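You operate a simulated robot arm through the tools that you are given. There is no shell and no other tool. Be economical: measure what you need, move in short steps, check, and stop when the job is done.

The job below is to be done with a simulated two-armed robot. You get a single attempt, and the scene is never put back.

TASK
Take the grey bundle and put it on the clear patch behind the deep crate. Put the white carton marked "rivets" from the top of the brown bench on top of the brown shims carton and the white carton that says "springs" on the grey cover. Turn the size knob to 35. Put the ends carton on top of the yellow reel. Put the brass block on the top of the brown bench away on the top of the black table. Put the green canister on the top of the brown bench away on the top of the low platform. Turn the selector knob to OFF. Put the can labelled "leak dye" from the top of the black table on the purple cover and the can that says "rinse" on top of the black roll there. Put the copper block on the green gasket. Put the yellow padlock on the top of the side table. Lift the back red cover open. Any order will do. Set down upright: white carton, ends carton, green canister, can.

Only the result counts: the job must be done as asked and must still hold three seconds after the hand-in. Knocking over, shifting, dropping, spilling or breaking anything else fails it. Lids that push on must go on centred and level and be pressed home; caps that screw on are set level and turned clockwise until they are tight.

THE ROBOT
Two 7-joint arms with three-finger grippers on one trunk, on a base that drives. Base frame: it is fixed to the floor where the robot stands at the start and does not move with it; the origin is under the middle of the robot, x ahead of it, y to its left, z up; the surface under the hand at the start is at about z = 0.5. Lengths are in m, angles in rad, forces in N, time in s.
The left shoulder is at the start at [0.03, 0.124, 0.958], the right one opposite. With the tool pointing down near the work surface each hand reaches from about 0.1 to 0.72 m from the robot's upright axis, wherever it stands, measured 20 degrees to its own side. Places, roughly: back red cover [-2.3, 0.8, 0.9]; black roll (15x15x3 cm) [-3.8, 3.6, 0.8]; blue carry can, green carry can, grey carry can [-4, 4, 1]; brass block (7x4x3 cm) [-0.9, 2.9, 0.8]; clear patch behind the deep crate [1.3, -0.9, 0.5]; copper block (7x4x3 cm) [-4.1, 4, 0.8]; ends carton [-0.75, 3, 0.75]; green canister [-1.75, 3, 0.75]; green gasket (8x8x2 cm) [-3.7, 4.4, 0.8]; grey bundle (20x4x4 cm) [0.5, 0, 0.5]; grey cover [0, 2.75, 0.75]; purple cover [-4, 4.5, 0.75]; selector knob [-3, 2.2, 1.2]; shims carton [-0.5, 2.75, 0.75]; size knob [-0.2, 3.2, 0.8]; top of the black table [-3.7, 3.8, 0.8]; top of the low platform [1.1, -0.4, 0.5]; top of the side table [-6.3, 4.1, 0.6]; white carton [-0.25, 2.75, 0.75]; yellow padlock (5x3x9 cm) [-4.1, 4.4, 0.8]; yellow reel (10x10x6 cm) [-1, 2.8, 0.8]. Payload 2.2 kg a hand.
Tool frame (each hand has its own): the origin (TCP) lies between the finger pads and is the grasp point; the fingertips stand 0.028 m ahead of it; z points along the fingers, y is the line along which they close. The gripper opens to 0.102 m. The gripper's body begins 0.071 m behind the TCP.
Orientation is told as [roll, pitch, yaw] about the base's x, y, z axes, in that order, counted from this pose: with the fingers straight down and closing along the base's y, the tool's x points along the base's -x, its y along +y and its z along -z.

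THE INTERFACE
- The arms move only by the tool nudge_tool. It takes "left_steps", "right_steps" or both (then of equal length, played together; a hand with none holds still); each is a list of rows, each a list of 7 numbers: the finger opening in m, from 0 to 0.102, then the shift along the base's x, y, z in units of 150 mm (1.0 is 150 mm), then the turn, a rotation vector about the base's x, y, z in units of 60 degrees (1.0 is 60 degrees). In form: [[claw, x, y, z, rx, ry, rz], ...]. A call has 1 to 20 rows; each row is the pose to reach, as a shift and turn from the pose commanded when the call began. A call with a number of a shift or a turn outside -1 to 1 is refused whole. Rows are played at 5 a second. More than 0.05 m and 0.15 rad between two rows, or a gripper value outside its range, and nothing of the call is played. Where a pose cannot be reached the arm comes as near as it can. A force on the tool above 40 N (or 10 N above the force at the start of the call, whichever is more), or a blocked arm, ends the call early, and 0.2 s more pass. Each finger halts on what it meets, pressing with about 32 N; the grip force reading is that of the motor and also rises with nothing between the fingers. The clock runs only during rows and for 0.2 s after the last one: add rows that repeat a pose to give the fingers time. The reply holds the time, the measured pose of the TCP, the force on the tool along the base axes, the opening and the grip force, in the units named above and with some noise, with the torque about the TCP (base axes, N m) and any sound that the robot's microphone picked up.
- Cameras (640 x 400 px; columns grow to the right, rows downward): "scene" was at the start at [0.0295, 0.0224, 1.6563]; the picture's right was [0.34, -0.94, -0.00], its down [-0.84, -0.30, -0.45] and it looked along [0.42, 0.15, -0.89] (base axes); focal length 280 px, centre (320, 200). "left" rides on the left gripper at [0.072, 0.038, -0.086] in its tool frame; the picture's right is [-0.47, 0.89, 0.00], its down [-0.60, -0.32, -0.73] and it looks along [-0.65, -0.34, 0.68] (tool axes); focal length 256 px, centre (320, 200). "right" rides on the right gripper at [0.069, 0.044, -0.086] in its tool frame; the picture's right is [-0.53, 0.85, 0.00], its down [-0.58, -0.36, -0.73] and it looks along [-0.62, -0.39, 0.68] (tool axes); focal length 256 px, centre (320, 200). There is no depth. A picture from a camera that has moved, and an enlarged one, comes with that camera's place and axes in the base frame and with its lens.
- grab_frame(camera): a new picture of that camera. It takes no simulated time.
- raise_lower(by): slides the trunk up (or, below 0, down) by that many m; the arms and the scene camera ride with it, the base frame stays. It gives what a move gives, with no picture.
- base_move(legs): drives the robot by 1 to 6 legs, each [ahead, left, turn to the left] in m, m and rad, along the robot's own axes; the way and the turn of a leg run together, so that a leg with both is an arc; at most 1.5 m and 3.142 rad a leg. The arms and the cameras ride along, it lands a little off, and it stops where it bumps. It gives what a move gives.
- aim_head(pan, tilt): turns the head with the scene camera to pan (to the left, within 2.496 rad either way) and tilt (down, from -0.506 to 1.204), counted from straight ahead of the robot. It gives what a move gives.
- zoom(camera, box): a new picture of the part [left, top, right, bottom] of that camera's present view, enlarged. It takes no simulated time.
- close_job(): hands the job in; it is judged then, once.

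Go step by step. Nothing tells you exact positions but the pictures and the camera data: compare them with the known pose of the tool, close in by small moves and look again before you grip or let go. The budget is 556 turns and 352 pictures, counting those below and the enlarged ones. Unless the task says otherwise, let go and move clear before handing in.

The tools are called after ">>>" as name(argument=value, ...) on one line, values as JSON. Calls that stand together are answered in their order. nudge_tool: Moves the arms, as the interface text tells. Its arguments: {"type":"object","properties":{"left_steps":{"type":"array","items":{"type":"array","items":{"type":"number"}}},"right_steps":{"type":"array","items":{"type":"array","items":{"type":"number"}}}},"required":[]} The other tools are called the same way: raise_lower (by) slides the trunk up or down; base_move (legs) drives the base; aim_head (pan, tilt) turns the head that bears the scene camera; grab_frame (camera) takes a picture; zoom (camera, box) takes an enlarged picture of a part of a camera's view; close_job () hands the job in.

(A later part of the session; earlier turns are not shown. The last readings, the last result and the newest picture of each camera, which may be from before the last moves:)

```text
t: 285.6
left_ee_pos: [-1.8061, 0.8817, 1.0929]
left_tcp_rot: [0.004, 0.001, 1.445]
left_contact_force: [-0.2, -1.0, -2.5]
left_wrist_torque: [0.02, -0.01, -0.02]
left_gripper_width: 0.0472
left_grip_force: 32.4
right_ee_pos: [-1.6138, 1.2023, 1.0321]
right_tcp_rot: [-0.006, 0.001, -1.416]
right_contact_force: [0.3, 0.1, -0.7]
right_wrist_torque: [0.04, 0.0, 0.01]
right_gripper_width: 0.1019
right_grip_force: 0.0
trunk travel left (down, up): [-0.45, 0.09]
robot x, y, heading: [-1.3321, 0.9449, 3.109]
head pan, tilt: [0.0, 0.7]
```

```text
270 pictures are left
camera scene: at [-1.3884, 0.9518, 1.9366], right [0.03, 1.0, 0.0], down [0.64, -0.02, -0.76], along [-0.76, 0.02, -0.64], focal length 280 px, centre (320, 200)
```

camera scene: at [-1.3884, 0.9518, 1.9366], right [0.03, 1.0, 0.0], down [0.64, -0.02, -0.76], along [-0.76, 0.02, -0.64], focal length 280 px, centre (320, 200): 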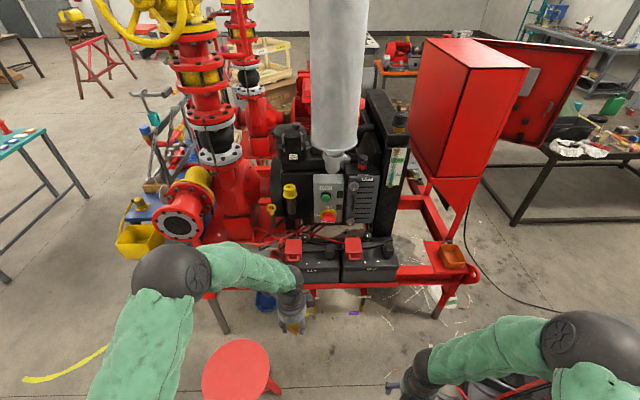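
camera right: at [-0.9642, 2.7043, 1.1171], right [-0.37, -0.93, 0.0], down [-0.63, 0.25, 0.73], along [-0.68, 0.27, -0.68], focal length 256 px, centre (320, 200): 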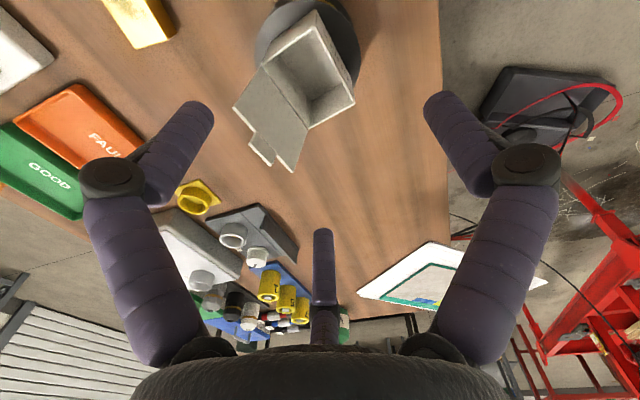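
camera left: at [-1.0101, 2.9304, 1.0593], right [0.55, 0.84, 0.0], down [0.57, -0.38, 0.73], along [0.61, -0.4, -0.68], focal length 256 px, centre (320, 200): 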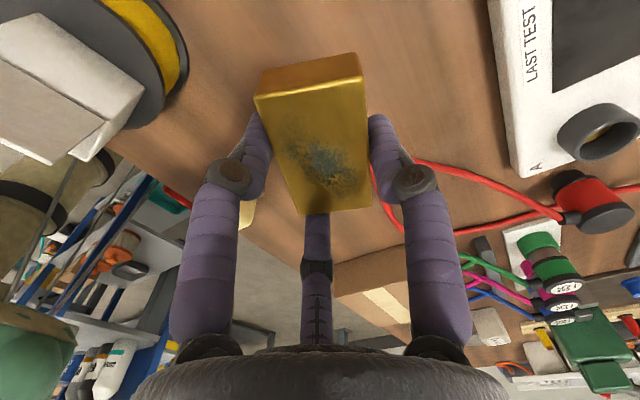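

>>> zoom(camera="scene", box=[240, 160, 420, 300])

>>> zoom(camera="scene", box=[400, 20, 600, 290])

```text
2.86 times, centred on (330, 230) of scene
camera zoom: at [-1.3884, 0.9518, 1.9366], right [0.03, 1.0, 0.0], down [0.64, -0.02, -0.76], along [-0.76, 0.02, -0.64], focal length 801 px, centre (291, 114)
```

zoom: 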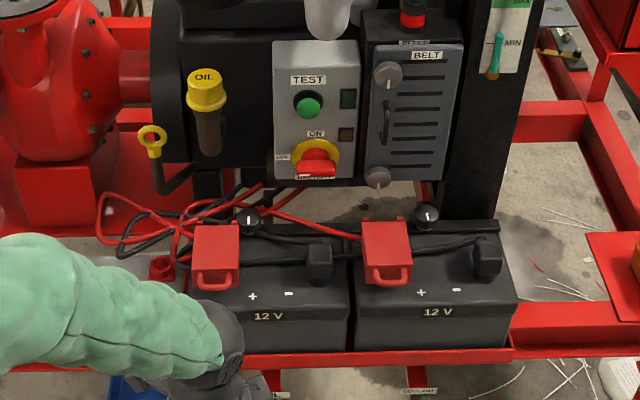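

```text
1.48 times, centred on (500, 155) of scene
camera zoom: at [-1.3884, 0.9518, 1.9366], right [0.03, 1.0, 0.0], down [0.64, -0.02, -0.76], along [-0.76, 0.02, -0.64], focal length 415 px, centre (53, 267)
```

zoom: 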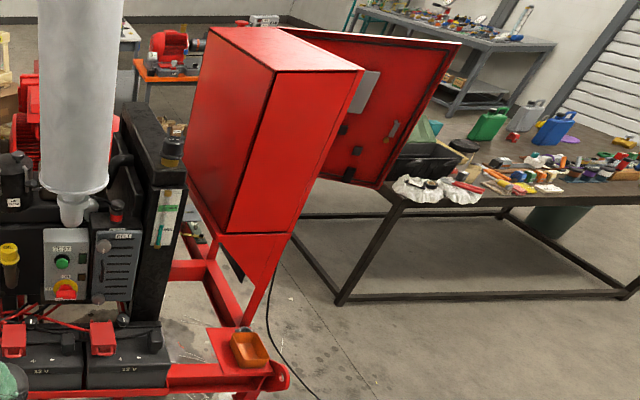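

>>> nudge_tool(left_steps=[[0.0, 0.25, -0.15, 0, 0, 0, 0], [0.0, 0.5, -0.3, 0, 0, 0, 0], [0.0, 0.75, -0.45, 0, 0, 0, 0], [0.0, 1.0, -0.6, 0, 0, 0, 0]])

>>> base_move(legs=[[0.3, 0, 0.03]])

>>> grab_frame(camera="right")

>>> grab_frame(camera="scene")

```text
t: 286.6
left_ee_pos: [-1.6535, 0.7932, 1.0939]
left_tcp_rot: [0.006, 0.0, 1.446]
left_contact_force: [-0.1, -0.7, -3.4]
left_wrist_torque: [0.03, 0.04, -0.01]
left_gripper_width: 0.0473
left_grip_force: 32.3
right_ee_pos: [-1.6145, 1.2008, 1.0324]
right_tcp_rot: [-0.002, -0.001, -1.419]
right_contact_force: [0.1, -0.3, -0.3]
right_wrist_torque: [0.01, 0.01, -0.02]
right_gripper_width: 0.1022
right_grip_force: 0.1
trunk travel left (down, up): [-0.45, 0.09]
robot x, y, heading: [-1.3298, 0.9487, 3.116]
head pan, tilt: [0.0, 0.7]
```

```text
t: 288.7
left_ee_pos: [-1.9482, 0.7903, 1.0938]
left_tcp_rot: [0.002, -0.001, 1.474]
left_contact_force: [-0.6, 0.0, -3.1]
left_wrist_torque: [0.06, -0.03, 0.01]
left_gripper_width: 0.0477
left_grip_force: 32.5
right_ee_pos: [-1.9206, 1.1983, 1.0324]
right_tcp_rot: [-0.002, 0.0, -1.391]
right_contact_force: [0.1, -0.2, -0.3]
right_wrist_torque: [-0.01, -0.04, -0.01]
right_gripper_width: 0.102
right_grip_force: 0.1
trunk travel left (down, up): [-0.45, 0.09]
robot x, y, heading: [-1.6311, 0.9536, 3.142]
head pan, tilt: [0.0, 0.7]
```

```text
267 pictures are left
camera right: at [-1.8901, 1.2725, 1.1179], right [0.93, -0.37, 0.0], down [-0.25, -0.63, 0.73], along [-0.28, -0.68, -0.68], focal length 256 px, centre (320, 200)
```

right: 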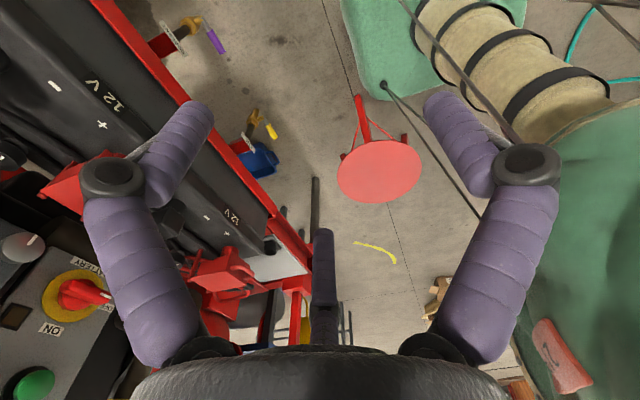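

```text
266 pictures are left
camera scene: at [-1.687, 0.9547, 1.9366], right [0.0, 1.0, 0.0], down [0.64, 0.0, -0.76], along [-0.76, 0.0, -0.64], focal length 280 px, centre (320, 200)
```

scene: 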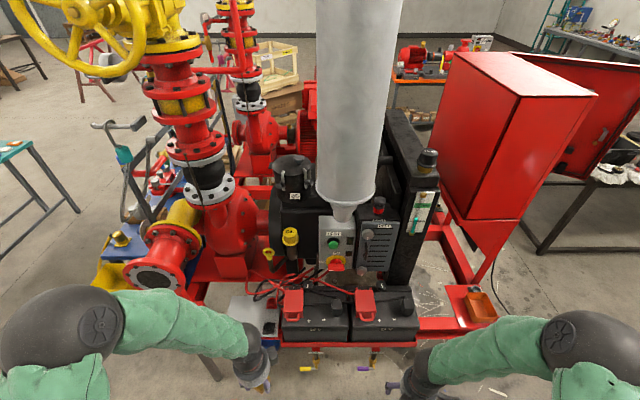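

>>> zoom(camera="scene", box=[250, 260, 400, 350])

>>> grab_frame(camera="left")

```text
4.27 times, centred on (325, 305) of scene
camera zoom: at [-1.687, 0.9547, 1.9366], right [0.0, 1.0, 0.0], down [0.64, 0.0, -0.76], along [-0.76, 0.0, -0.64], focal length 1196 px, centre (299, -248)
```

zoom: 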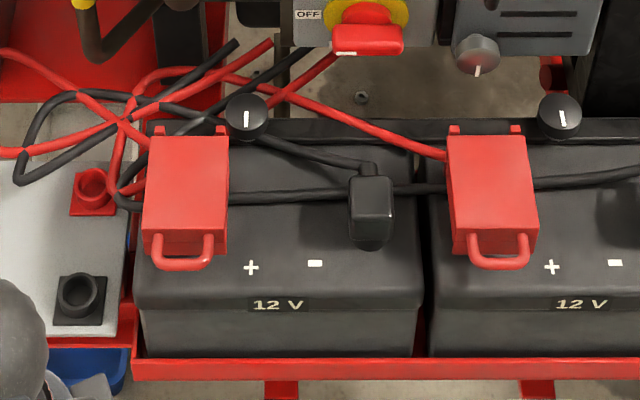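

```text
264 pictures are left
camera left: at [-1.993, 0.7209, 1.1808], right [-0.84, 0.55, 0.0], down [0.38, 0.57, 0.73], along [0.4, 0.61, -0.68], focal length 256 px, centre (320, 200)
```

left: 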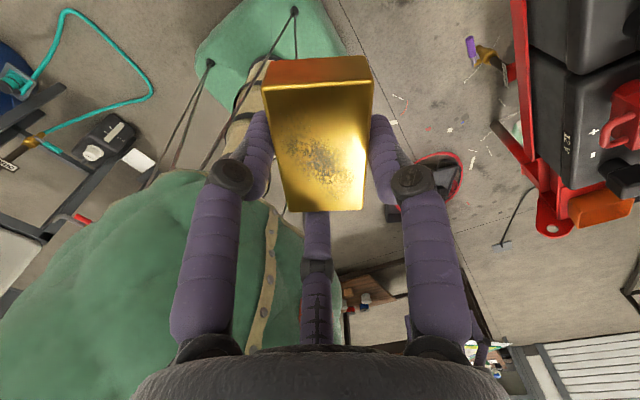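

>>> zoom(camera="left", box=[540, 40, 640, 240])

>>> zoom(camera="right", box=[160, 200, 320, 320])

```text
2.00 times, centred on (590, 140) of left
camera zoom: at [-1.993, 0.7209, 1.1808], right [-0.84, 0.55, 0.0], down [0.38, 0.57, 0.73], along [0.4, 0.61, -0.68], focal length 512 px, centre (-220, 320)
```

zoom: 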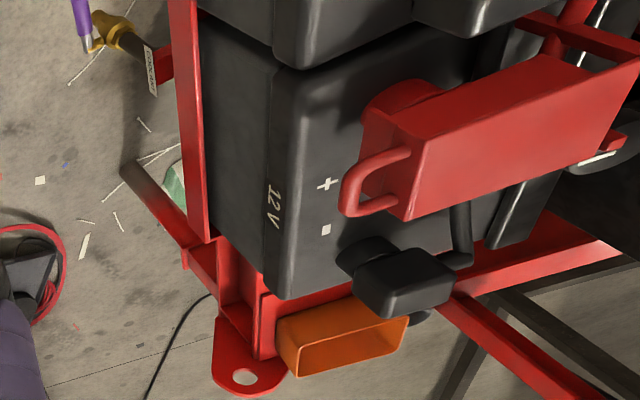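

```text
3.33 times, centred on (240, 260) of right
camera zoom: at [-1.8901, 1.2725, 1.1179], right [0.93, -0.37, 0.0], down [-0.25, -0.63, 0.73], along [-0.28, -0.68, -0.68], focal length 853 px, centre (587, 0)
```

zoom: 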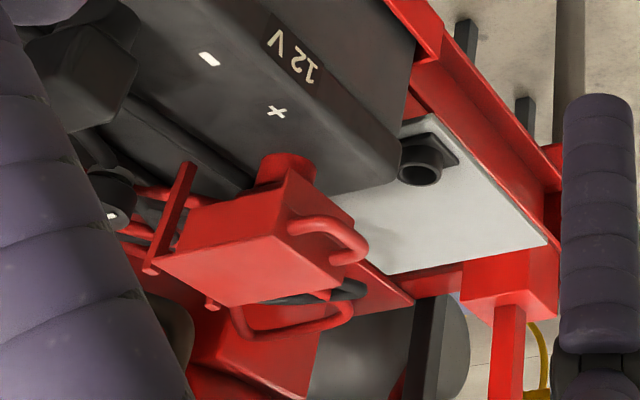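

The lid hinges at the back, with a loop handle at the front. I'll orient the right hand so its closed fingers point at the lid horizontally, to lift the handle from beneath.

>>> nudge_tool(right_steps=[[0.05, 0, 0, 0.1, 0, 0.125, 0], [0.02, 0, 0, 0.2, 0, 0.25, 0], [0.0, 0, 0, 0.2, 0, 0.375, 0], [0.0, 0, 0, 0.2, 0, 0.5, 0], [0.0, 0, 0, 0.2, 0, 0.625, 0], [0.0, 0, 0, 0.2, 0, 0.75, 0], [0.0, 0, 0, 0.2, 0, 0.875, 0], [0.0, 0, 0, 0.2, 0, 1.0, 0]])

>>> nudge_tool(right_steps=[[0.0, 0, 0, 0, 0, 0.125, 0], [0.0, 0, 0, 0, 0, 0.25, 0], [0.0, 0, 0, 0, 0, 0.375, 0], [0.0, 0, 0, 0, 0, 0.5, 0], [0.0, 0, 0, 0, 0, 0.5, 0]])

>>> grab_frame(camera="scene")

>>> grab_frame(camera="right")

```text
t: 290.1
left_ee_pos: [-1.9474, 0.7924, 1.0931]
left_tcp_rot: [0.0, 0.0, 1.474]
left_contact_force: [-0.8, 0.4, -3.7]
left_wrist_torque: [0.0, -0.06, 0.0]
left_gripper_width: 0.0475
left_grip_force: 31.9
right_ee_pos: [-2.0008, 1.1823, 1.1976]
right_tcp_rot: [-0.943, 0.186, -1.536]
right_contact_force: [-0.3, 0.2, -0.2]
right_wrist_torque: [-0.04, -0.01, 0.0]
right_gripper_width: 0.0023
right_grip_force: 31.4
right hand out of reach, approached as far as the arm can: row 4, 5, 6, 7
trunk travel left (down, up): [-0.45, 0.09]
robot x, y, heading: [-1.6316, 0.9535, 3.139]
head pan, tilt: [0.0, 0.7]
stopped in row 7 (right hand): the arm was blocked; the commanded pose is now the measured one
```

```text
t: 290.9
left_ee_pos: [-1.9468, 0.7912, 1.093]
left_tcp_rot: [0.001, 0.0, 1.474]
left_contact_force: [0.0, 0.4, -2.6]
left_wrist_torque: [-0.02, -0.03, 0.01]
left_gripper_width: 0.0473
left_grip_force: 31.8
right_ee_pos: [-2.0441, 1.1626, 1.3189]
right_tcp_rot: [-1.442, 0.18, -1.7]
right_contact_force: [-0.2, -0.1, 0.3]
right_wrist_torque: [-0.02, -0.04, 0.0]
right_gripper_width: 0.0019
right_grip_force: 31.2
right hand out of reach, approached as far as the arm can: row 1, 2, 3
trunk travel left (down, up): [-0.45, 0.09]
robot x, y, heading: [-1.6295, 0.9553, 3.141]
head pan, tilt: [0.0, 0.7]
stopped in row 3 (right hand): the arm was blocked; the commanded pose is now the measured one
```

```text
261 pictures are left
camera scene: at [-1.6859, 0.9542, 1.9366], right [0.0, 1.0, 0.0], down [0.64, 0.0, -0.76], along [-0.76, 0.0, -0.64], focal length 280 px, centre (320, 200)
```

scene: 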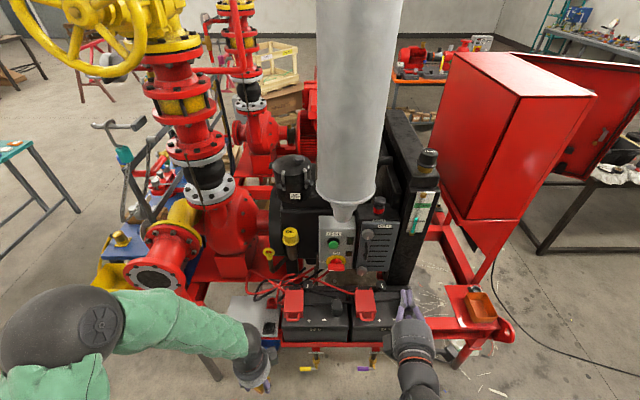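

```text
260 pictures are left
camera right: at [-1.9462, 1.2228, 1.2997], right [0.06, -0.39, -0.92], down [0.59, -0.73, 0.34], along [-0.81, -0.56, 0.18], focal length 256 px, centre (320, 200)
```

right: 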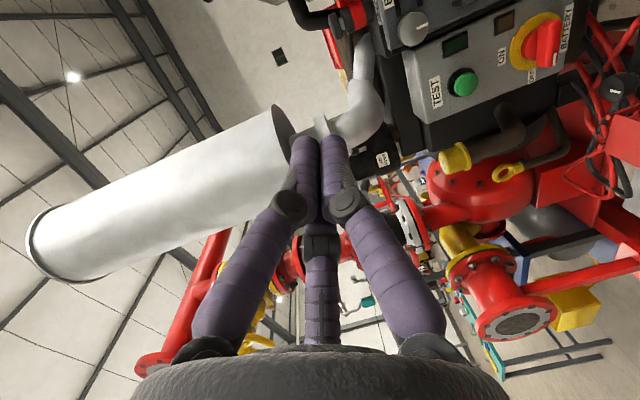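

>>> nudge_tool(right_steps=[[0.0, -0.25, -0.1, -0.1, 0, 0.03, 0.05], [0.0, -0.4, -0.25, -0.3, 0, 0.06, 0.1], [0.0, -0.5, -0.45, -0.5, 0, 0.1, 0.14], [0.0, -0.5, -0.7, -0.7, 0, 0.12, 0.14], [0.0, -0.5, -0.9, -0.9, 0, 0.12, 0.14], [0.0, -0.5, -1.0, -1.0, 0, 0.12, 0.14], [0.0, -0.5, -1.0, -1.0, 0, 0.12, 0.14]])

>>> grab_frame(camera="scene")

>>> grab_frame(camera="right")

```text
t: 292.5
left_ee_pos: [-1.947, 0.792, 1.094]
left_tcp_rot: [0.002, 0.0, 1.473]
left_contact_force: [0.5, 0.5, -2.4]
left_wrist_torque: [0.03, -0.01, -0.01]
left_gripper_width: 0.0472
left_grip_force: 31.7
right_ee_pos: [-2.1146, 1.0004, 1.1724]
right_tcp_rot: [-1.564, 0.169, -1.58]
right_contact_force: [-1.0, 0.4, -0.4]
right_wrist_torque: [0.0, 0.0, -0.01]
right_gripper_width: 0.0021
right_grip_force: 31.8
right hand out of reach, approached as far as the arm can: row 1, 2, 3, 4, 5, 6, 7
trunk travel left (down, up): [-0.45, 0.09]
robot x, y, heading: [-1.6307, 0.9554, 3.14]
head pan, tilt: [0.0, 0.7]
```

```text
259 pictures are left
camera scene: at [-1.6857, 0.9548, 1.9367], right [0.0, 1.0, 0.0], down [0.64, 0.0, -0.77], along [-0.77, 0.0, -0.64], focal length 280 px, centre (320, 200)
```

scene: 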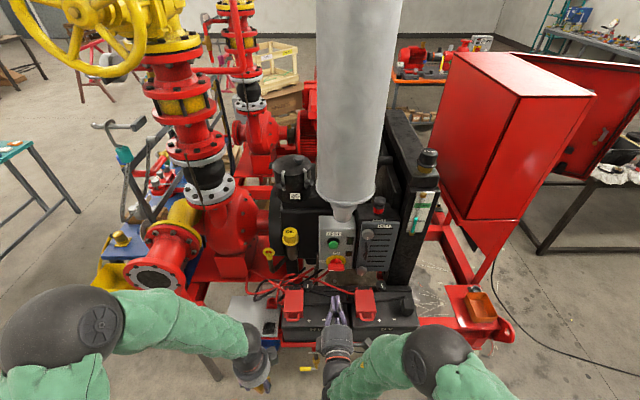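

```text
258 pictures are left
camera right: at [-2.0298, 1.0739, 1.1413], right [0.0, -0.38, -0.92], down [0.72, -0.64, 0.27], along [-0.69, -0.67, 0.28], focal length 256 px, centre (320, 200)
```

right: 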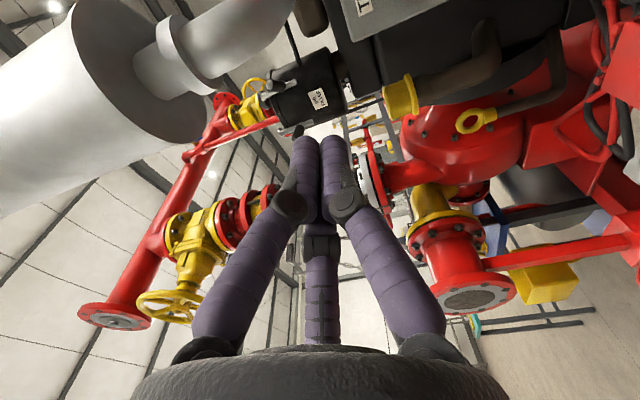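

>>> nudge_tool(right_steps=[[0.0, 0.0, -0.2, -0.2, 0, 0, 0], [0.0, 0.0, -0.4, -0.4, 0, 0, 0], [0.0, 0.0, -0.6, -0.6, 0, 0, 0], [0.0, 0.0, -0.8, -0.8, 0, 0, 0], [0.0, 0.0, -1.0, -1.0, 0, 0, 0], [0.0, 0.0, -1.0, -1.0, 0, 0, 0]])

>>> nudge_tool(right_steps=[[0.0, 0.0, 0, -0.3, 0, 0, 0], [0.0, 0.0, 0, -0.6, 0, 0, 0], [0.0, 0.0, 0, -0.9, 0, 0, 0], [0.0, 0.0, 0, -1.0, 0, 0, 0], [0.0, 0.0, 0, -1.0, 0, 0, 0]])

>>> grab_frame(camera="scene")

>>> grab_frame(camera="right")

```text
t: 293.9
left_ee_pos: [-1.9472, 0.7905, 1.0947]
left_tcp_rot: [0.002, 0.0, 1.472]
left_contact_force: [0.3, 0.4, -3.0]
left_wrist_torque: [0.0, 0.0, 0.02]
left_gripper_width: 0.0475
left_grip_force: 32.2
right_ee_pos: [-2.1155, 0.8511, 1.0199]
right_tcp_rot: [-1.567, 0.172, -1.574]
right_contact_force: [0.1, 0.9, -0.5]
right_wrist_torque: [-0.02, -0.01, 0.03]
right_gripper_width: 0.0021
right_grip_force: 31.2
trunk travel left (down, up): [-0.45, 0.09]
robot x, y, heading: [-1.6302, 0.9548, 3.138]
head pan, tilt: [0.0, 0.7]
```

```text
t: 295.1
left_ee_pos: [-1.9468, 0.7908, 1.0943]
left_tcp_rot: [0.001, 0.0, 1.472]
left_contact_force: [-0.6, -0.8, -2.7]
left_wrist_torque: [0.03, -0.05, -0.02]
left_gripper_width: 0.0475
left_grip_force: 32.2
right_ee_pos: [-2.1155, 0.8486, 0.8713]
right_tcp_rot: [-1.566, 0.17, -1.575]
right_contact_force: [0.1, -0.8, -0.5]
right_wrist_torque: [0.0, -0.01, -0.02]
right_gripper_width: 0.0021
right_grip_force: 31.4
trunk travel left (down, up): [-0.45, 0.09]
robot x, y, heading: [-1.6314, 0.9547, 3.144]
head pan, tilt: [0.0, 0.7]
```

```text
257 pictures are left
camera scene: at [-1.6863, 0.9543, 1.9367], right [0.0, 1.0, 0.0], down [0.64, 0.0, -0.76], along [-0.76, 0.0, -0.64], focal length 280 px, centre (320, 200)
```

scene: 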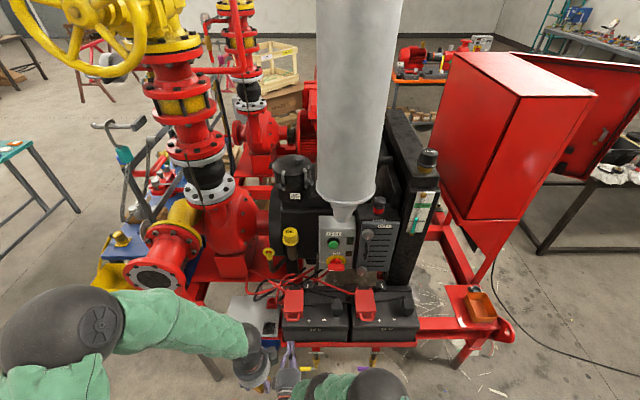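

```text
256 pictures are left
camera right: at [-2.0296, 0.9223, 0.8399], right [0.0, -0.38, -0.92], down [0.73, -0.63, 0.26], along [-0.69, -0.67, 0.28], focal length 256 px, centre (320, 200)
```

right: 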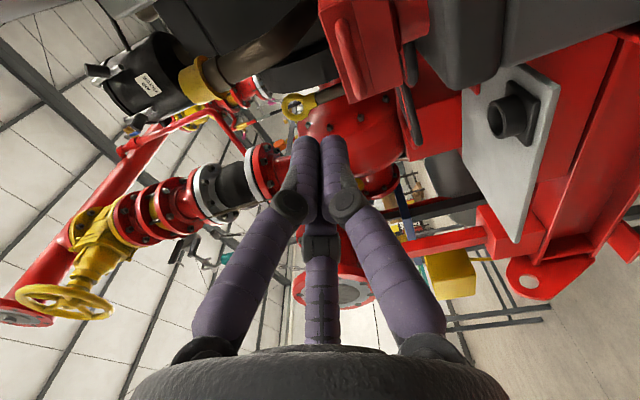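

>>> nudge_tool(right_steps=[[0.0, 0.0, 0, -0.25, 0, 0, 0], [0.0, 0.0, 0, -0.44, 0, 0, 0], [0.0, -0.25, 0, -0.44, 0, 0, 0], [0.0, -0.5, 0, -0.44, 0, 0, 0], [0.0, -0.65, 0, -0.44, 0, 0, 0], [0.0, -0.75, 0, -0.44, 0, 0, 0], [0.0, -0.75, 0, -0.44, 0, 0, 0]])

>>> grab_frame(camera="right")

>>> zoom(camera="scene", box=[230, 260, 380, 350])

```text
t: 296.4
left_ee_pos: [-1.9453, 0.7905, 1.0932]
left_tcp_rot: [0.005, -0.001, 1.473]
left_contact_force: [0.0, -0.2, -2.1]
left_wrist_torque: [0.06, -0.04, -0.01]
left_gripper_width: 0.0473
left_grip_force: 32.2
right_ee_pos: [-2.2061, 0.8537, 0.833]
right_tcp_rot: [-1.559, 0.171, -1.575]
right_contact_force: [22.6, 2.4, 5.6]
right_wrist_torque: [-0.12, 0.4, -0.18]
right_gripper_width: 0.0021
right_grip_force: 31.8
right hand out of reach, approached as far as the arm can: row 3, 4, 5, 6
trunk travel left (down, up): [-0.45, 0.09]
robot x, y, heading: [-1.6283, 0.9544, 3.145]
head pan, tilt: [0.0, 0.7]
stopped in row 6 (right hand): the force on the tool passed its limit at 70 N (the readings are from after the stop); the commanded pose is now the measured one
```

```text
255 pictures are left
camera right: at [-2.1197, 0.9267, 0.8013], right [0.01, -0.38, -0.92], down [0.72, -0.64, 0.27], along [-0.69, -0.67, 0.27], focal length 256 px, centre (320, 200)
```

right: 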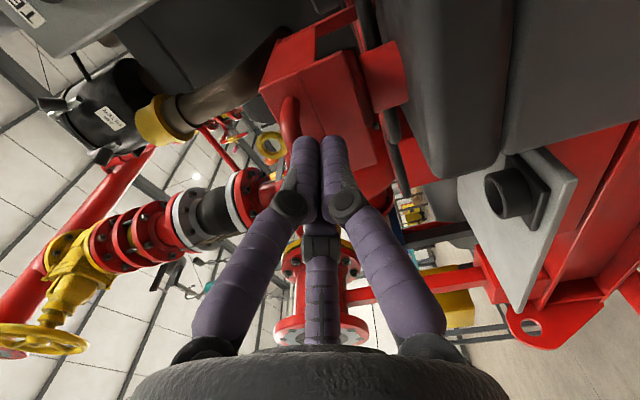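

```text
4.27 times, centred on (305, 305) of scene
camera zoom: at [-1.6837, 0.9549, 1.9368], right [0.0, 1.0, 0.0], down [0.64, 0.0, -0.77], along [-0.77, 0.0, -0.64], focal length 1196 px, centre (384, -248)
```

zoom: 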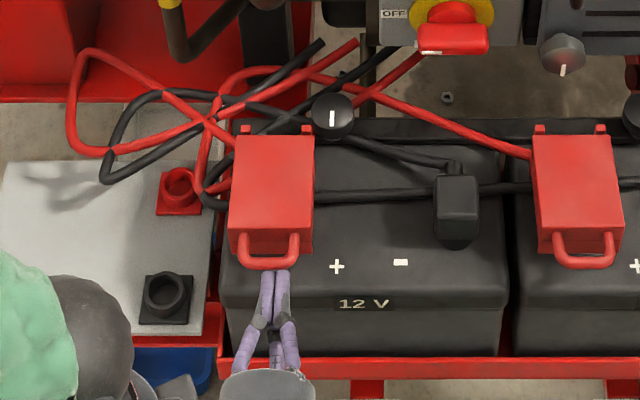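

>>> nudge_tool(right_steps=[[0.0, 0.2, 0, 0, 0, 0, 0], [0.0, 0.3, 0, -0.1, 0, 0, 0], [0.0, 0.3, 0, -0.2, 0, 0, 0], [0.0, 0.3, 0, -0.25, 0, 0, 0], [0.0, 0.3, 0, -0.25, 0, 0, 0]])

```text
t: 297.6
left_ee_pos: [-1.9478, 0.79, 1.0941]
left_tcp_rot: [0.003, 0.0, 1.472]
left_contact_force: [0.6, 0.0, -3.4]
left_wrist_torque: [0.06, -0.03, 0.0]
left_gripper_width: 0.0474
left_grip_force: 32.1
right_ee_pos: [-2.1594, 0.8577, 0.8111]
right_tcp_rot: [-1.555, 0.169, -1.577]
right_contact_force: [0.4, -0.5, 0.1]
right_wrist_torque: [0.02, 0.01, -0.01]
right_gripper_width: 0.002
right_grip_force: 31.4
right hand out of reach, approached as far as the arm can: row 3, 4, 5
trunk travel left (down, up): [-0.45, 0.09]
robot x, y, heading: [-1.6296, 0.9522, 3.143]
head pan, tilt: [0.0, 0.7]
```

>>> raise_lower(by=-0.06)

>>> nudge_tool(right_steps=[[0.0, -0.1, 0, 0.25, 0, 0, 0], [0.0, -0.25, -0.05, 0.25, 0, 0, 0], [0.0, -0.4, -0.05, 0.25, 0, 0, 0], [0.0, -0.5, -0.05, 0.25, 0, 0, 0], [0.0, -0.5, -0.05, 0.25, 0, 0, 0]])

>>> grab_frame(camera="right")

>>> zoom(camera="scene", box=[230, 260, 380, 350])

```text
t: 298.6
left_ee_pos: [-1.9472, 0.7909, 1.0344]
left_tcp_rot: [0.003, 0.001, 1.472]
left_contact_force: [0.5, -0.1, -3.2]
left_wrist_torque: [0.05, -0.01, 0.01]
left_gripper_width: 0.0473
left_grip_force: 32.1
right_ee_pos: [-2.1595, 0.8565, 0.7506]
right_tcp_rot: [-1.557, 0.17, -1.578]
right_contact_force: [0.0, -0.1, 0.0]
right_wrist_torque: [0.0, 0.0, 0.02]
right_gripper_width: 0.0022
right_grip_force: 31.6
trunk travel left (down, up): [-0.39, 0.15]
robot x, y, heading: [-1.6294, 0.9539, 3.142]
head pan, tilt: [0.0, 0.7]
```

```text
t: 299.4
left_ee_pos: [-1.9481, 0.7906, 1.0332]
left_tcp_rot: [0.0, 0.0, 1.473]
left_contact_force: [-0.6, -0.1, -3.5]
left_wrist_torque: [0.05, -0.03, 0.0]
left_gripper_width: 0.0472
left_grip_force: 31.5
right_ee_pos: [-2.2147, 0.8494, 0.7864]
right_tcp_rot: [-1.558, 0.174, -1.578]
right_contact_force: [14.6, 4.4, 11.0]
right_wrist_torque: [-0.01, 0.07, -0.05]
right_gripper_width: 0.002
right_grip_force: 31.3
trunk travel left (down, up): [-0.39, 0.15]
robot x, y, heading: [-1.6286, 0.9541, 3.14]
head pan, tilt: [0.0, 0.7]
stopped in row 4 (right hand): the force on the tool passed its limit at 61 N (the readings are from after the stop); the commanded pose is now the measured one
```

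```text
253 pictures are left
camera right: at [-2.1287, 0.9223, 0.756], right [0.01, -0.38, -0.93], down [0.72, -0.64, 0.27], along [-0.69, -0.67, 0.27], focal length 256 px, centre (320, 200)
```

right: 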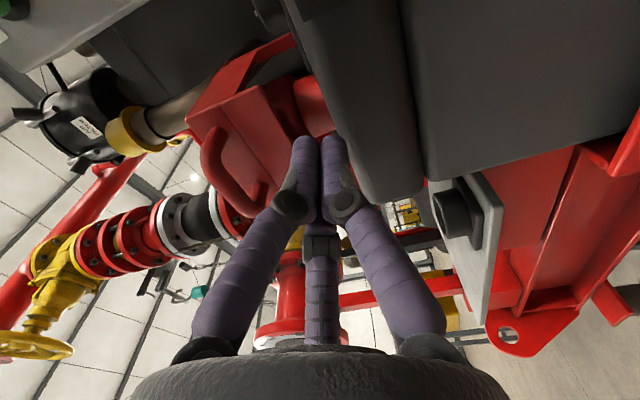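

```text
4.27 times, centred on (305, 305) of scene
camera zoom: at [-1.6857, 0.9548, 1.8766], right [0.0, 1.0, 0.0], down [0.64, 0.0, -0.76], along [-0.76, 0.0, -0.64], focal length 1196 px, centre (384, -248)
```

zoom: 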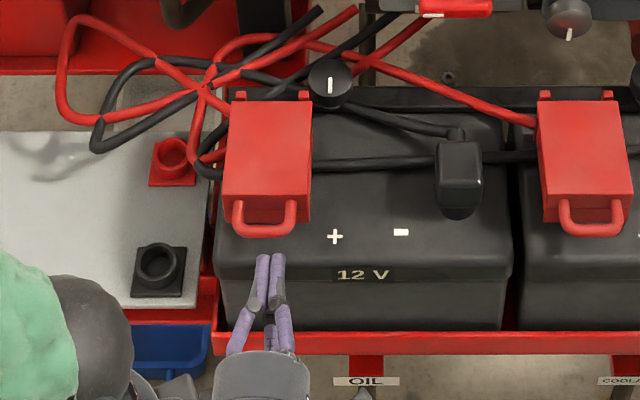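

>>> nudge_tool(right_steps=[[0.0, 0.1, 0, 0.05, 0, 0, 0], [0.0, 0.1, 0, 0.18, 0, 0, 0], [0.0, 0.0, 0, 0.18, 0, 0, 0], [0.0, -0.08, 0, 0.18, 0, 0, 0], [0.0, -0.16, 0, 0.18, 0, 0, 0], [0.0, -0.2, 0, 0.18, 0, 0, 0], [0.0, -0.2, 0, 0.18, 0, 0, 0]])

>>> grab_frame(camera="right")

>>> zoom(camera="scene", box=[230, 260, 380, 350])

```text
t: 301.0
left_ee_pos: [-1.9474, 0.7906, 1.034]
left_tcp_rot: [0.002, 0.0, 1.476]
left_contact_force: [-0.8, -0.6, -3.0]
left_wrist_torque: [0.02, -0.01, 0.03]
left_gripper_width: 0.0471
left_grip_force: 32.3
right_ee_pos: [-2.245, 0.8488, 0.8129]
right_tcp_rot: [-1.559, 0.176, -1.577]
right_contact_force: [0.3, 0.2, -0.1]
right_wrist_torque: [0.0, -0.02, 0.05]
right_gripper_width: 0.002
right_grip_force: 32.1
trunk travel left (down, up): [-0.39, 0.15]
robot x, y, heading: [-1.6342, 0.9497, 3.139]
head pan, tilt: [0.0, 0.7]
```

```text
251 pictures are left
camera right: at [-2.1597, 0.9217, 0.7825], right [0.01, -0.38, -0.93], down [0.72, -0.64, 0.27], along [-0.69, -0.67, 0.27], focal length 256 px, centre (320, 200)
```

right: 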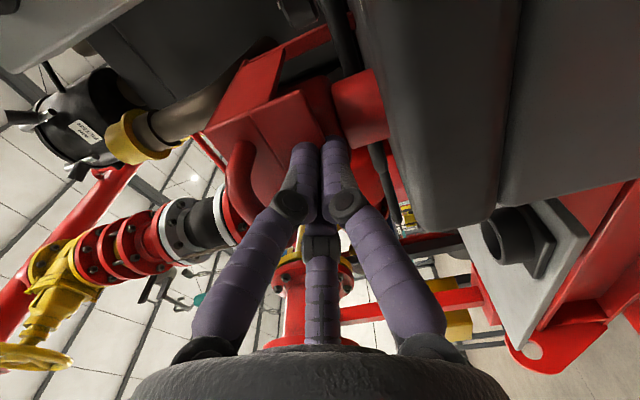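

```text
4.27 times, centred on (305, 305) of scene
camera zoom: at [-1.6861, 0.9544, 1.8766], right [0.0, 1.0, 0.0], down [0.64, 0.0, -0.76], along [-0.76, 0.0, -0.64], focal length 1196 px, centre (384, -248)
```

zoom: 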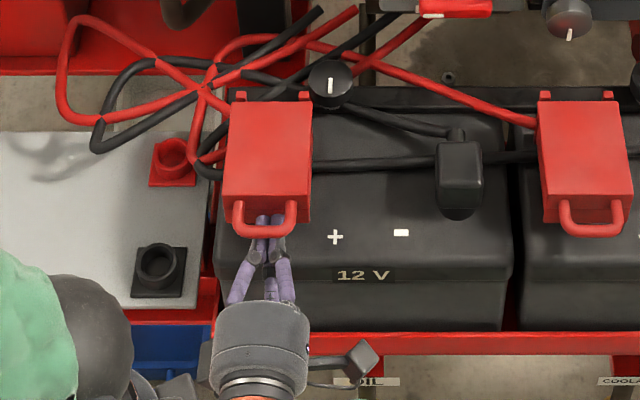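

The fingertips are under the loop. Lifting along the hinge arc.

>>> nudge_tool(right_steps=[[0.0, 0, 0, 0.1, 0, 0, 0], [0.0, -0.02, 0, 0.2, 0, 0, 0], [0.0, -0.06, 0, 0.32, 0, 0, 0], [0.0, -0.13, 0, 0.45, 0, 0, 0], [0.0, -0.2, 0, 0.55, 0, 0, 0], [0.0, -0.27, 0, 0.64, 0, 0, 0]])

>>> zoom(camera="scene", box=[230, 230, 380, 350])

```text
t: 302.4
left_ee_pos: [-1.948, 0.7904, 1.0347]
left_tcp_rot: [0.003, 0.0, 1.473]
left_contact_force: [0.1, -1.0, -3.2]
left_wrist_torque: [0.04, -0.01, 0.0]
left_gripper_width: 0.0475
left_grip_force: 31.9
right_ee_pos: [-2.2862, 0.8491, 0.9106]
right_tcp_rot: [-1.556, 0.173, -1.578]
right_contact_force: [0.7, 0.7, 0.2]
right_wrist_torque: [0.01, 0.02, 0.02]
right_gripper_width: 0.0022
right_grip_force: 31.2
trunk travel left (down, up): [-0.39, 0.15]
robot x, y, heading: [-1.6262, 0.9539, 3.139]
head pan, tilt: [0.0, 0.7]
```

```text
3.33 times, centred on (305, 290) of scene
camera zoom: at [-1.6862, 0.9545, 1.8766], right [0.0, 1.0, 0.0], down [0.64, 0.0, -0.76], along [-0.76, 0.0, -0.64], focal length 935 px, centre (370, -100)
```

zoom: 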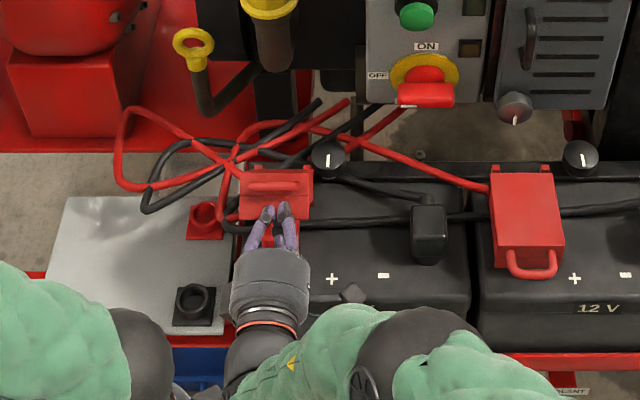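

>>> nudge_tool(right_steps=[[0.0, -0.1, 0, 0.1, 0, 0, 0], [0.0, -0.22, 0, 0.18, 0, 0, 0], [0.0, -0.35, 0, 0.22, 0, 0, 0], [0.0, -0.48, 0, 0.24, 0, 0, 0], [0.0, -0.6, 0, 0.24, 0, 0, 0]])

>>> zoom(camera="scene", box=[230, 230, 380, 350])

>>> grab_frame(camera="right")

```text
t: 303.6
left_ee_pos: [-1.9457, 0.79, 1.0337]
left_tcp_rot: [0.006, 0.0, 1.473]
left_contact_force: [-0.7, -0.5, -3.6]
left_wrist_torque: [0.06, -0.1, 0.01]
left_gripper_width: 0.0472
left_grip_force: 32.1
right_ee_pos: [-2.3614, 0.8492, 0.9423]
right_tcp_rot: [-1.559, 0.177, -1.578]
right_contact_force: [31.0, 6.5, 16.4]
right_wrist_torque: [-0.01, -0.06, -0.26]
right_gripper_width: 0.0019
right_grip_force: 31.3
trunk travel left (down, up): [-0.39, 0.15]
robot x, y, heading: [-1.631, 0.9536, 3.139]
head pan, tilt: [0.0, 0.7]
stopped in row 5 (right hand): the force on the tool passed its limit at 53 N (the readings are from after the stop); the commanded pose is now the measured one
```

```text
3.33 times, centred on (305, 290) of scene
camera zoom: at [-1.683, 0.9551, 1.8769], right [0.0, 1.0, 0.0], down [0.64, 0.0, -0.77], along [-0.77, 0.0, -0.64], focal length 935 px, centre (370, -100)
```

zoom: 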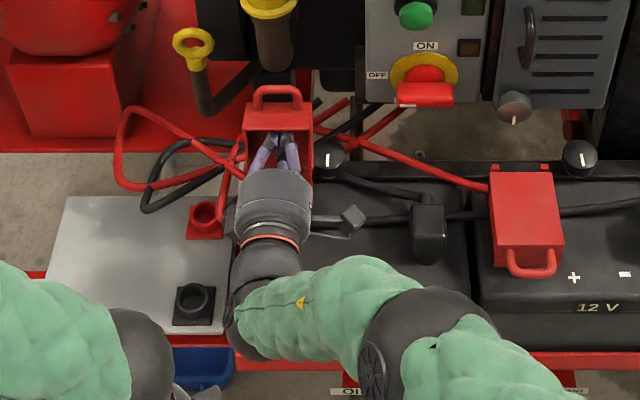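

```text
247 pictures are left
camera right: at [-2.2751, 0.9223, 0.9124], right [0.01, -0.38, -0.93], down [0.72, -0.64, 0.27], along [-0.69, -0.67, 0.27], focal length 256 px, centre (320, 200)
```

right: 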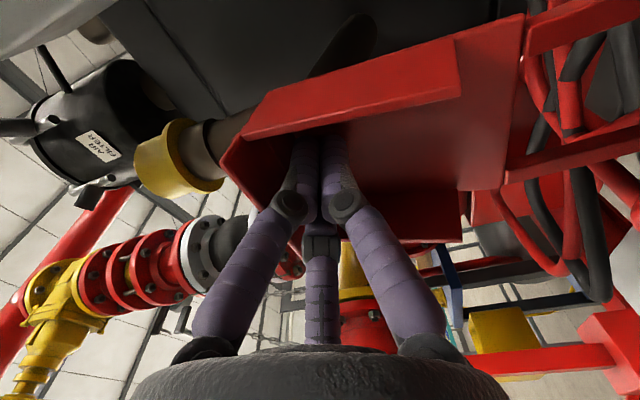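

>>> nudge_tool(right_steps=[[0.0, 0.1, 0, 0, 0, 0, 0], [0.0, 0.35, 0, 0, 0, 0, 0], [0.0, 0.65, 0, 0, 0, 0, 0], [0.0, 0.95, 0, 0, 0, 0, 0]])

>>> zoom(camera="scene", box=[230, 230, 380, 350])

```text
t: 304.6
left_ee_pos: [-1.9474, 0.7904, 1.0339]
left_tcp_rot: [0.005, 0.0, 1.473]
left_contact_force: [0.8, -0.5, -2.4]
left_wrist_torque: [0.01, -0.03, 0.0]
left_gripper_width: 0.0472
left_grip_force: 32.3
right_ee_pos: [-2.2182, 0.8483, 0.941]
right_tcp_rot: [-1.554, 0.175, -1.575]
right_contact_force: [0.0, -0.8, -0.1]
right_wrist_torque: [0.0, 0.0, -0.01]
right_gripper_width: 0.0021
right_grip_force: 31.9
trunk travel left (down, up): [-0.39, 0.15]
robot x, y, heading: [-1.6279, 0.9554, 3.136]
head pan, tilt: [0.0, 0.7]
```

```text
3.33 times, centred on (305, 290) of scene
camera zoom: at [-1.6843, 0.9543, 1.8767], right [0.0, 1.0, 0.0], down [0.64, 0.0, -0.77], along [-0.77, 0.0, -0.64], focal length 935 px, centre (370, -100)
```

zoom: 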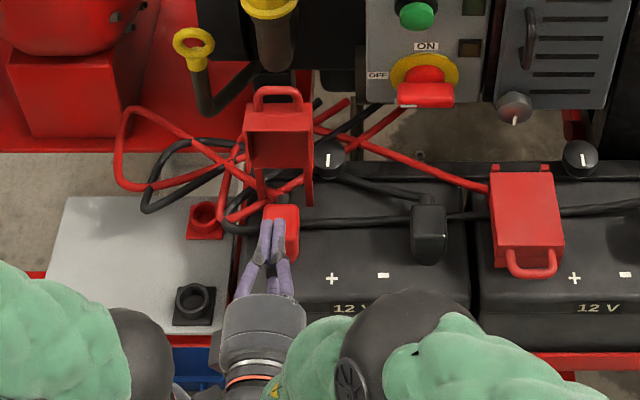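

The cover stays open. Restoring the right hand to the downward pose and backing off.

>>> nudge_tool(right_steps=[[0.0, 0.1, 0.2, 0.25, 0, 0, 0], [0.0, 0.1, 0.4, 0.5, 0, 0, 0], [0.0, 0.1, 0.6, 0.75, 0, 0, 0], [0.0, 0.1, 0.8, 0.9, 0, 0, 0]])

>>> nudge_tool(right_steps=[[0.05, 0.1, 0.1, 0, 0, -0.125, 0], [0.1, 0.2, 0.2, 0, 0, -0.25, 0], [0.102, 0.3, 0.3, 0, 0, -0.375, 0], [0.102, 0.4, 0.4, 0, 0, -0.5, 0], [0.102, 0.5, 0.5, 0, 0, -0.625, 0], [0.102, 0.6, 0.6, 0, 0, -0.75, 0], [0.102, 0.7, 0.7, 0, 0, -0.875, 0], [0.102, 0.8, 0.8, 0, 0, -1.0, 0]])

>>> nudge_tool(right_steps=[[0.102, 0.1, 0, 0, 0, -0.125, 0], [0.102, 0.2, 0, 0, 0, -0.25, 0], [0.102, 0.3, 0, 0, 0, -0.375, 0], [0.102, 0.4, 0, 0, 0, -0.49, 0], [0.102, 0.4, 0, 0, 0, -0.49, 0]])

```text
refused: row 1 steps farther than a row can; nothing moved
```

```text
t: 306.4
left_ee_pos: [-1.947, 0.7907, 1.0343]
left_tcp_rot: [0.004, 0.002, 1.473]
left_contact_force: [-0.2, 0.4, -2.6]
left_wrist_torque: [-0.01, -0.01, 0.02]
left_gripper_width: 0.0471
left_grip_force: 32.0
right_ee_pos: [-2.1016, 0.968, 0.9401]
right_tcp_rot: [-0.498, 0.089, -1.419]
right_contact_force: [0.5, -0.6, 0.0]
right_wrist_torque: [0.03, 0.0, -0.01]
right_gripper_width: 0.1023
right_grip_force: 0.1
trunk travel left (down, up): [-0.39, 0.15]
robot x, y, heading: [-1.6351, 0.9546, 3.142]
head pan, tilt: [0.0, 0.7]
```

```text
t: 307.6
left_ee_pos: [-1.9472, 0.791, 1.0331]
left_tcp_rot: [0.004, 0.002, 1.472]
left_contact_force: [-0.3, 0.6, -3.2]
left_wrist_torque: [0.02, -0.03, -0.05]
left_gripper_width: 0.0475
left_grip_force: 31.8
right_ee_pos: [-2.0407, 0.9682, 0.9413]
right_tcp_rot: [0.008, 0.007, -1.394]
right_contact_force: [-0.1, 0.5, 0.0]
right_wrist_torque: [-0.03, 0.05, 0.04]
right_gripper_width: 0.1018
right_grip_force: 0.1
trunk travel left (down, up): [-0.39, 0.15]
robot x, y, heading: [-1.6332, 0.9516, 3.137]
head pan, tilt: [0.0, 0.7]
```

>>> raise_lower(by=0.06)

>>> aim_head(pan=-1.0, tilt=0.6)

>>> grab_frame(camera="scene")

>>> zoom(camera="scene", box=[0, 0, 300, 190])

```text
t: 308.6
left_ee_pos: [-1.9483, 0.7903, 1.0927]
left_tcp_rot: [0.003, -0.001, 1.473]
left_contact_force: [0.1, 0.3, -3.8]
left_wrist_torque: [0.03, -0.04, 0.05]
left_gripper_width: 0.0473
left_grip_force: 31.6
right_ee_pos: [-2.0411, 0.9672, 1.0004]
right_tcp_rot: [0.011, 0.006, -1.394]
right_contact_force: [-0.4, -0.4, 1.1]
right_wrist_torque: [0.01, -0.05, -0.03]
right_gripper_width: 0.1021
right_grip_force: 0.1
trunk travel left (down, up): [-0.45, 0.09]
robot x, y, heading: [-1.6339, 0.9516, 3.142]
head pan, tilt: [0.0, 0.7]
```

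```text
t: 309.9
left_ee_pos: [-1.9477, 0.7912, 1.0936]
left_tcp_rot: [0.004, 0.001, 1.474]
left_contact_force: [-0.2, -0.3, -2.4]
left_wrist_torque: [0.05, -0.03, 0.03]
left_gripper_width: 0.0475
left_grip_force: 32.0
right_ee_pos: [-2.0417, 0.9683, 1.002]
right_tcp_rot: [0.006, 0.007, -1.394]
right_contact_force: [-0.2, 0.3, 0.4]
right_wrist_torque: [0.03, 0.0, 0.01]
right_gripper_width: 0.102
right_grip_force: 0.1
trunk travel left (down, up): [-0.45, 0.09]
robot x, y, heading: [-1.6349, 0.9524, 3.14]
head pan, tilt: [-1.0, 0.6]
```

```text
245 pictures are left
camera scene: at [-1.6488, 1.0288, 1.9453], right [0.84, 0.54, 0.0], down [0.31, -0.48, -0.82], along [-0.45, 0.69, -0.57], focal length 280 px, centre (320, 200)
```

scene: 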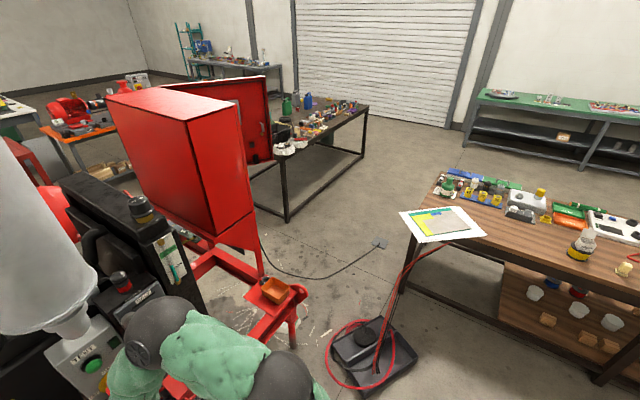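

```text
2.11 times, centred on (150, 95) of scene
camera zoom: at [-1.6488, 1.0288, 1.9453], right [0.84, 0.54, 0.0], down [0.31, -0.48, -0.82], along [-0.45, 0.69, -0.57], focal length 590 px, centre (678, 421)
```

zoom: 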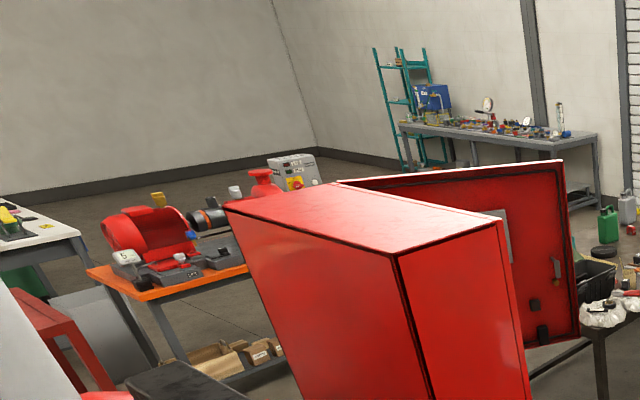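

The selector is inside the cabinet, opening north; I'll go around the west side of the skid. Backing out and looking west first.

>>> base_move(legs=[[-0.3, 0, 0], [0, 1.45, 0], [0, 0.15, 0]])

>>> aim_head(pan=-0.15, tilt=0.4)

>>> grab_frame(camera="scene")

```text
t: 319.6
left_ee_pos: [-1.6524, -0.802, 1.0929]
left_tcp_rot: [0.003, -0.001, 1.476]
left_contact_force: [0.4, 0.0, -3.3]
left_wrist_torque: [0.05, -0.02, -0.01]
left_gripper_width: 0.0473
left_grip_force: 32.0
right_ee_pos: [-1.7449, -0.6234, 1.0023]
right_tcp_rot: [0.006, 0.009, -1.395]
right_contact_force: [-0.3, 0.4, -0.4]
right_wrist_torque: [-0.02, 0.01, -0.01]
right_gripper_width: 0.102
right_grip_force: 0.1
trunk travel left (down, up): [-0.45, 0.09]
robot x, y, heading: [-1.3331, -0.6394, -3.143]
head pan, tilt: [-1.0, 0.6]
```

```text
t: 320.8
left_ee_pos: [-1.6518, -0.8011, 1.0943]
left_tcp_rot: [0.001, 0.002, 1.476]
left_contact_force: [-1.2, 0.5, -2.3]
left_wrist_torque: [0.03, -0.02, 0.01]
left_gripper_width: 0.0474
left_grip_force: 32.0
right_ee_pos: [-1.7465, -0.6231, 1.0023]
right_tcp_rot: [0.008, 0.007, -1.393]
right_contact_force: [-0.6, 0.6, 0.1]
right_wrist_torque: [-0.04, 0.01, 0.02]
right_gripper_width: 0.1022
right_grip_force: 0.0
trunk travel left (down, up): [-0.45, 0.09]
robot x, y, heading: [-1.3361, -0.6336, -3.14]
head pan, tilt: [-0.15, 0.4]
```

```text
243 pictures are left
camera scene: at [-1.3972, -0.6226, 1.9635], right [0.15, 0.99, 0.0], down [0.39, -0.06, -0.92], along [-0.91, 0.14, -0.39], focal length 280 px, centre (320, 200)
```

scene: 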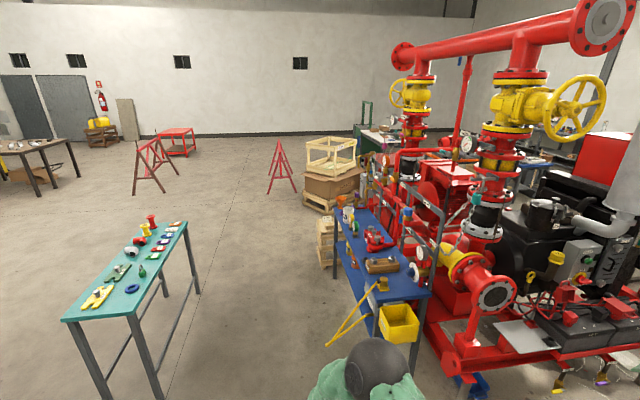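

The west looks cluttered, so I'll try the east gap between the post and the table instead, facing the table.

>>> base_move(legs=[[0, 0, 1.57], [0, 1.27, 0], [-0.9, 0, 0]])

>>> aim_head(pan=-2.3, tilt=0.9)

>>> grab_frame(camera="scene")

```text
t: 335.5
left_ee_pos: [0.0872, -0.0099, 1.0929]
left_tcp_rot: [0.001, 0.0, 3.073]
left_contact_force: [0.0, 0.9, -1.6]
left_wrist_torque: [0.0, 0.04, 0.0]
left_gripper_width: 0.0473
left_grip_force: 31.9
right_ee_pos: [-0.088, -0.108, 1.0012]
right_tcp_rot: [0.007, 0.007, 0.204]
right_contact_force: [-1.1, -0.2, -0.2]
right_wrist_torque: [0.0, 0.0, -0.01]
right_gripper_width: 0.1022
right_grip_force: 0.0
trunk travel left (down, up): [-0.45, 0.09]
robot x, y, heading: [-0.0861, 0.3019, -1.541]
head pan, tilt: [-0.15, 0.4]
```

```text
t: 337.5
left_ee_pos: [0.0852, -0.0091, 1.0936]
left_tcp_rot: [0.003, 0.0, 3.073]
left_contact_force: [0.0, 0.0, -3.4]
left_wrist_torque: [0.03, 0.02, 0.01]
left_gripper_width: 0.0472
left_grip_force: 32.3
right_ee_pos: [-0.0876, -0.1074, 1.0011]
right_tcp_rot: [0.008, 0.006, 0.204]
right_contact_force: [-0.1, -0.3, 0.1]
right_wrist_torque: [0.02, 0.01, 0.0]
right_gripper_width: 0.1021
right_grip_force: 0.0
trunk travel left (down, up): [-0.45, 0.09]
robot x, y, heading: [-0.0872, 0.3031, -1.544]
head pan, tilt: [-2.3, 0.901]
```

```text
242 pictures are left
camera scene: at [-0.1447, 0.3825, 1.9205], right [0.64, 0.76, 0.0], down [0.6, -0.51, -0.62], along [-0.47, 0.4, -0.78], focal length 280 px, centre (320, 200)
```

scene: 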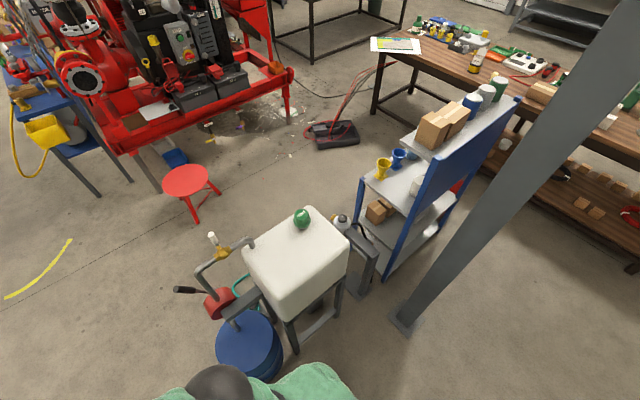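

>>> base_move(legs=[[-0.27, 0.18, 0.55]])

>>> base_move(legs=[[0, 0.45, 0]])

```text
t: 339.7
left_ee_pos: [0.3173, 0.4357, 1.0944]
left_tcp_rot: [0.005, 0.0, -2.656]
left_contact_force: [-0.4, 0.7, -2.6]
left_wrist_torque: [0.01, 0.03, 0.0]
left_gripper_width: 0.0471
left_grip_force: 32.2
right_ee_pos: [0.2208, 0.2597, 1.0013]
right_tcp_rot: [0.006, 0.007, 0.755]
right_contact_force: [0.1, -0.5, 0.9]
right_wrist_torque: [-0.01, 0.02, 0.01]
right_gripper_width: 0.1021
right_grip_force: 0.0
trunk travel left (down, up): [-0.45, 0.09]
robot x, y, heading: [0.0089, 0.6158, -0.995]
head pan, tilt: [-2.3, 0.901]
```

```text
t: 342.4
left_ee_pos: [0.6979, 0.6788, 1.0944]
left_tcp_rot: [0.003, -0.001, -2.671]
left_contact_force: [0.1, 0.2, -2.3]
left_wrist_torque: [0.04, 0.04, 0.01]
left_gripper_width: 0.0475
left_grip_force: 32.4
right_ee_pos: [0.5988, 0.5031, 1.0012]
right_tcp_rot: [0.006, 0.007, 0.744]
right_contact_force: [0.4, 0.3, -0.5]
right_wrist_torque: [-0.01, 0.03, 0.03]
right_gripper_width: 0.102
right_grip_force: 0.0
trunk travel left (down, up): [-0.45, 0.09]
robot x, y, heading: [0.39, 0.8587, -1.003]
head pan, tilt: [-2.3, 0.901]
```

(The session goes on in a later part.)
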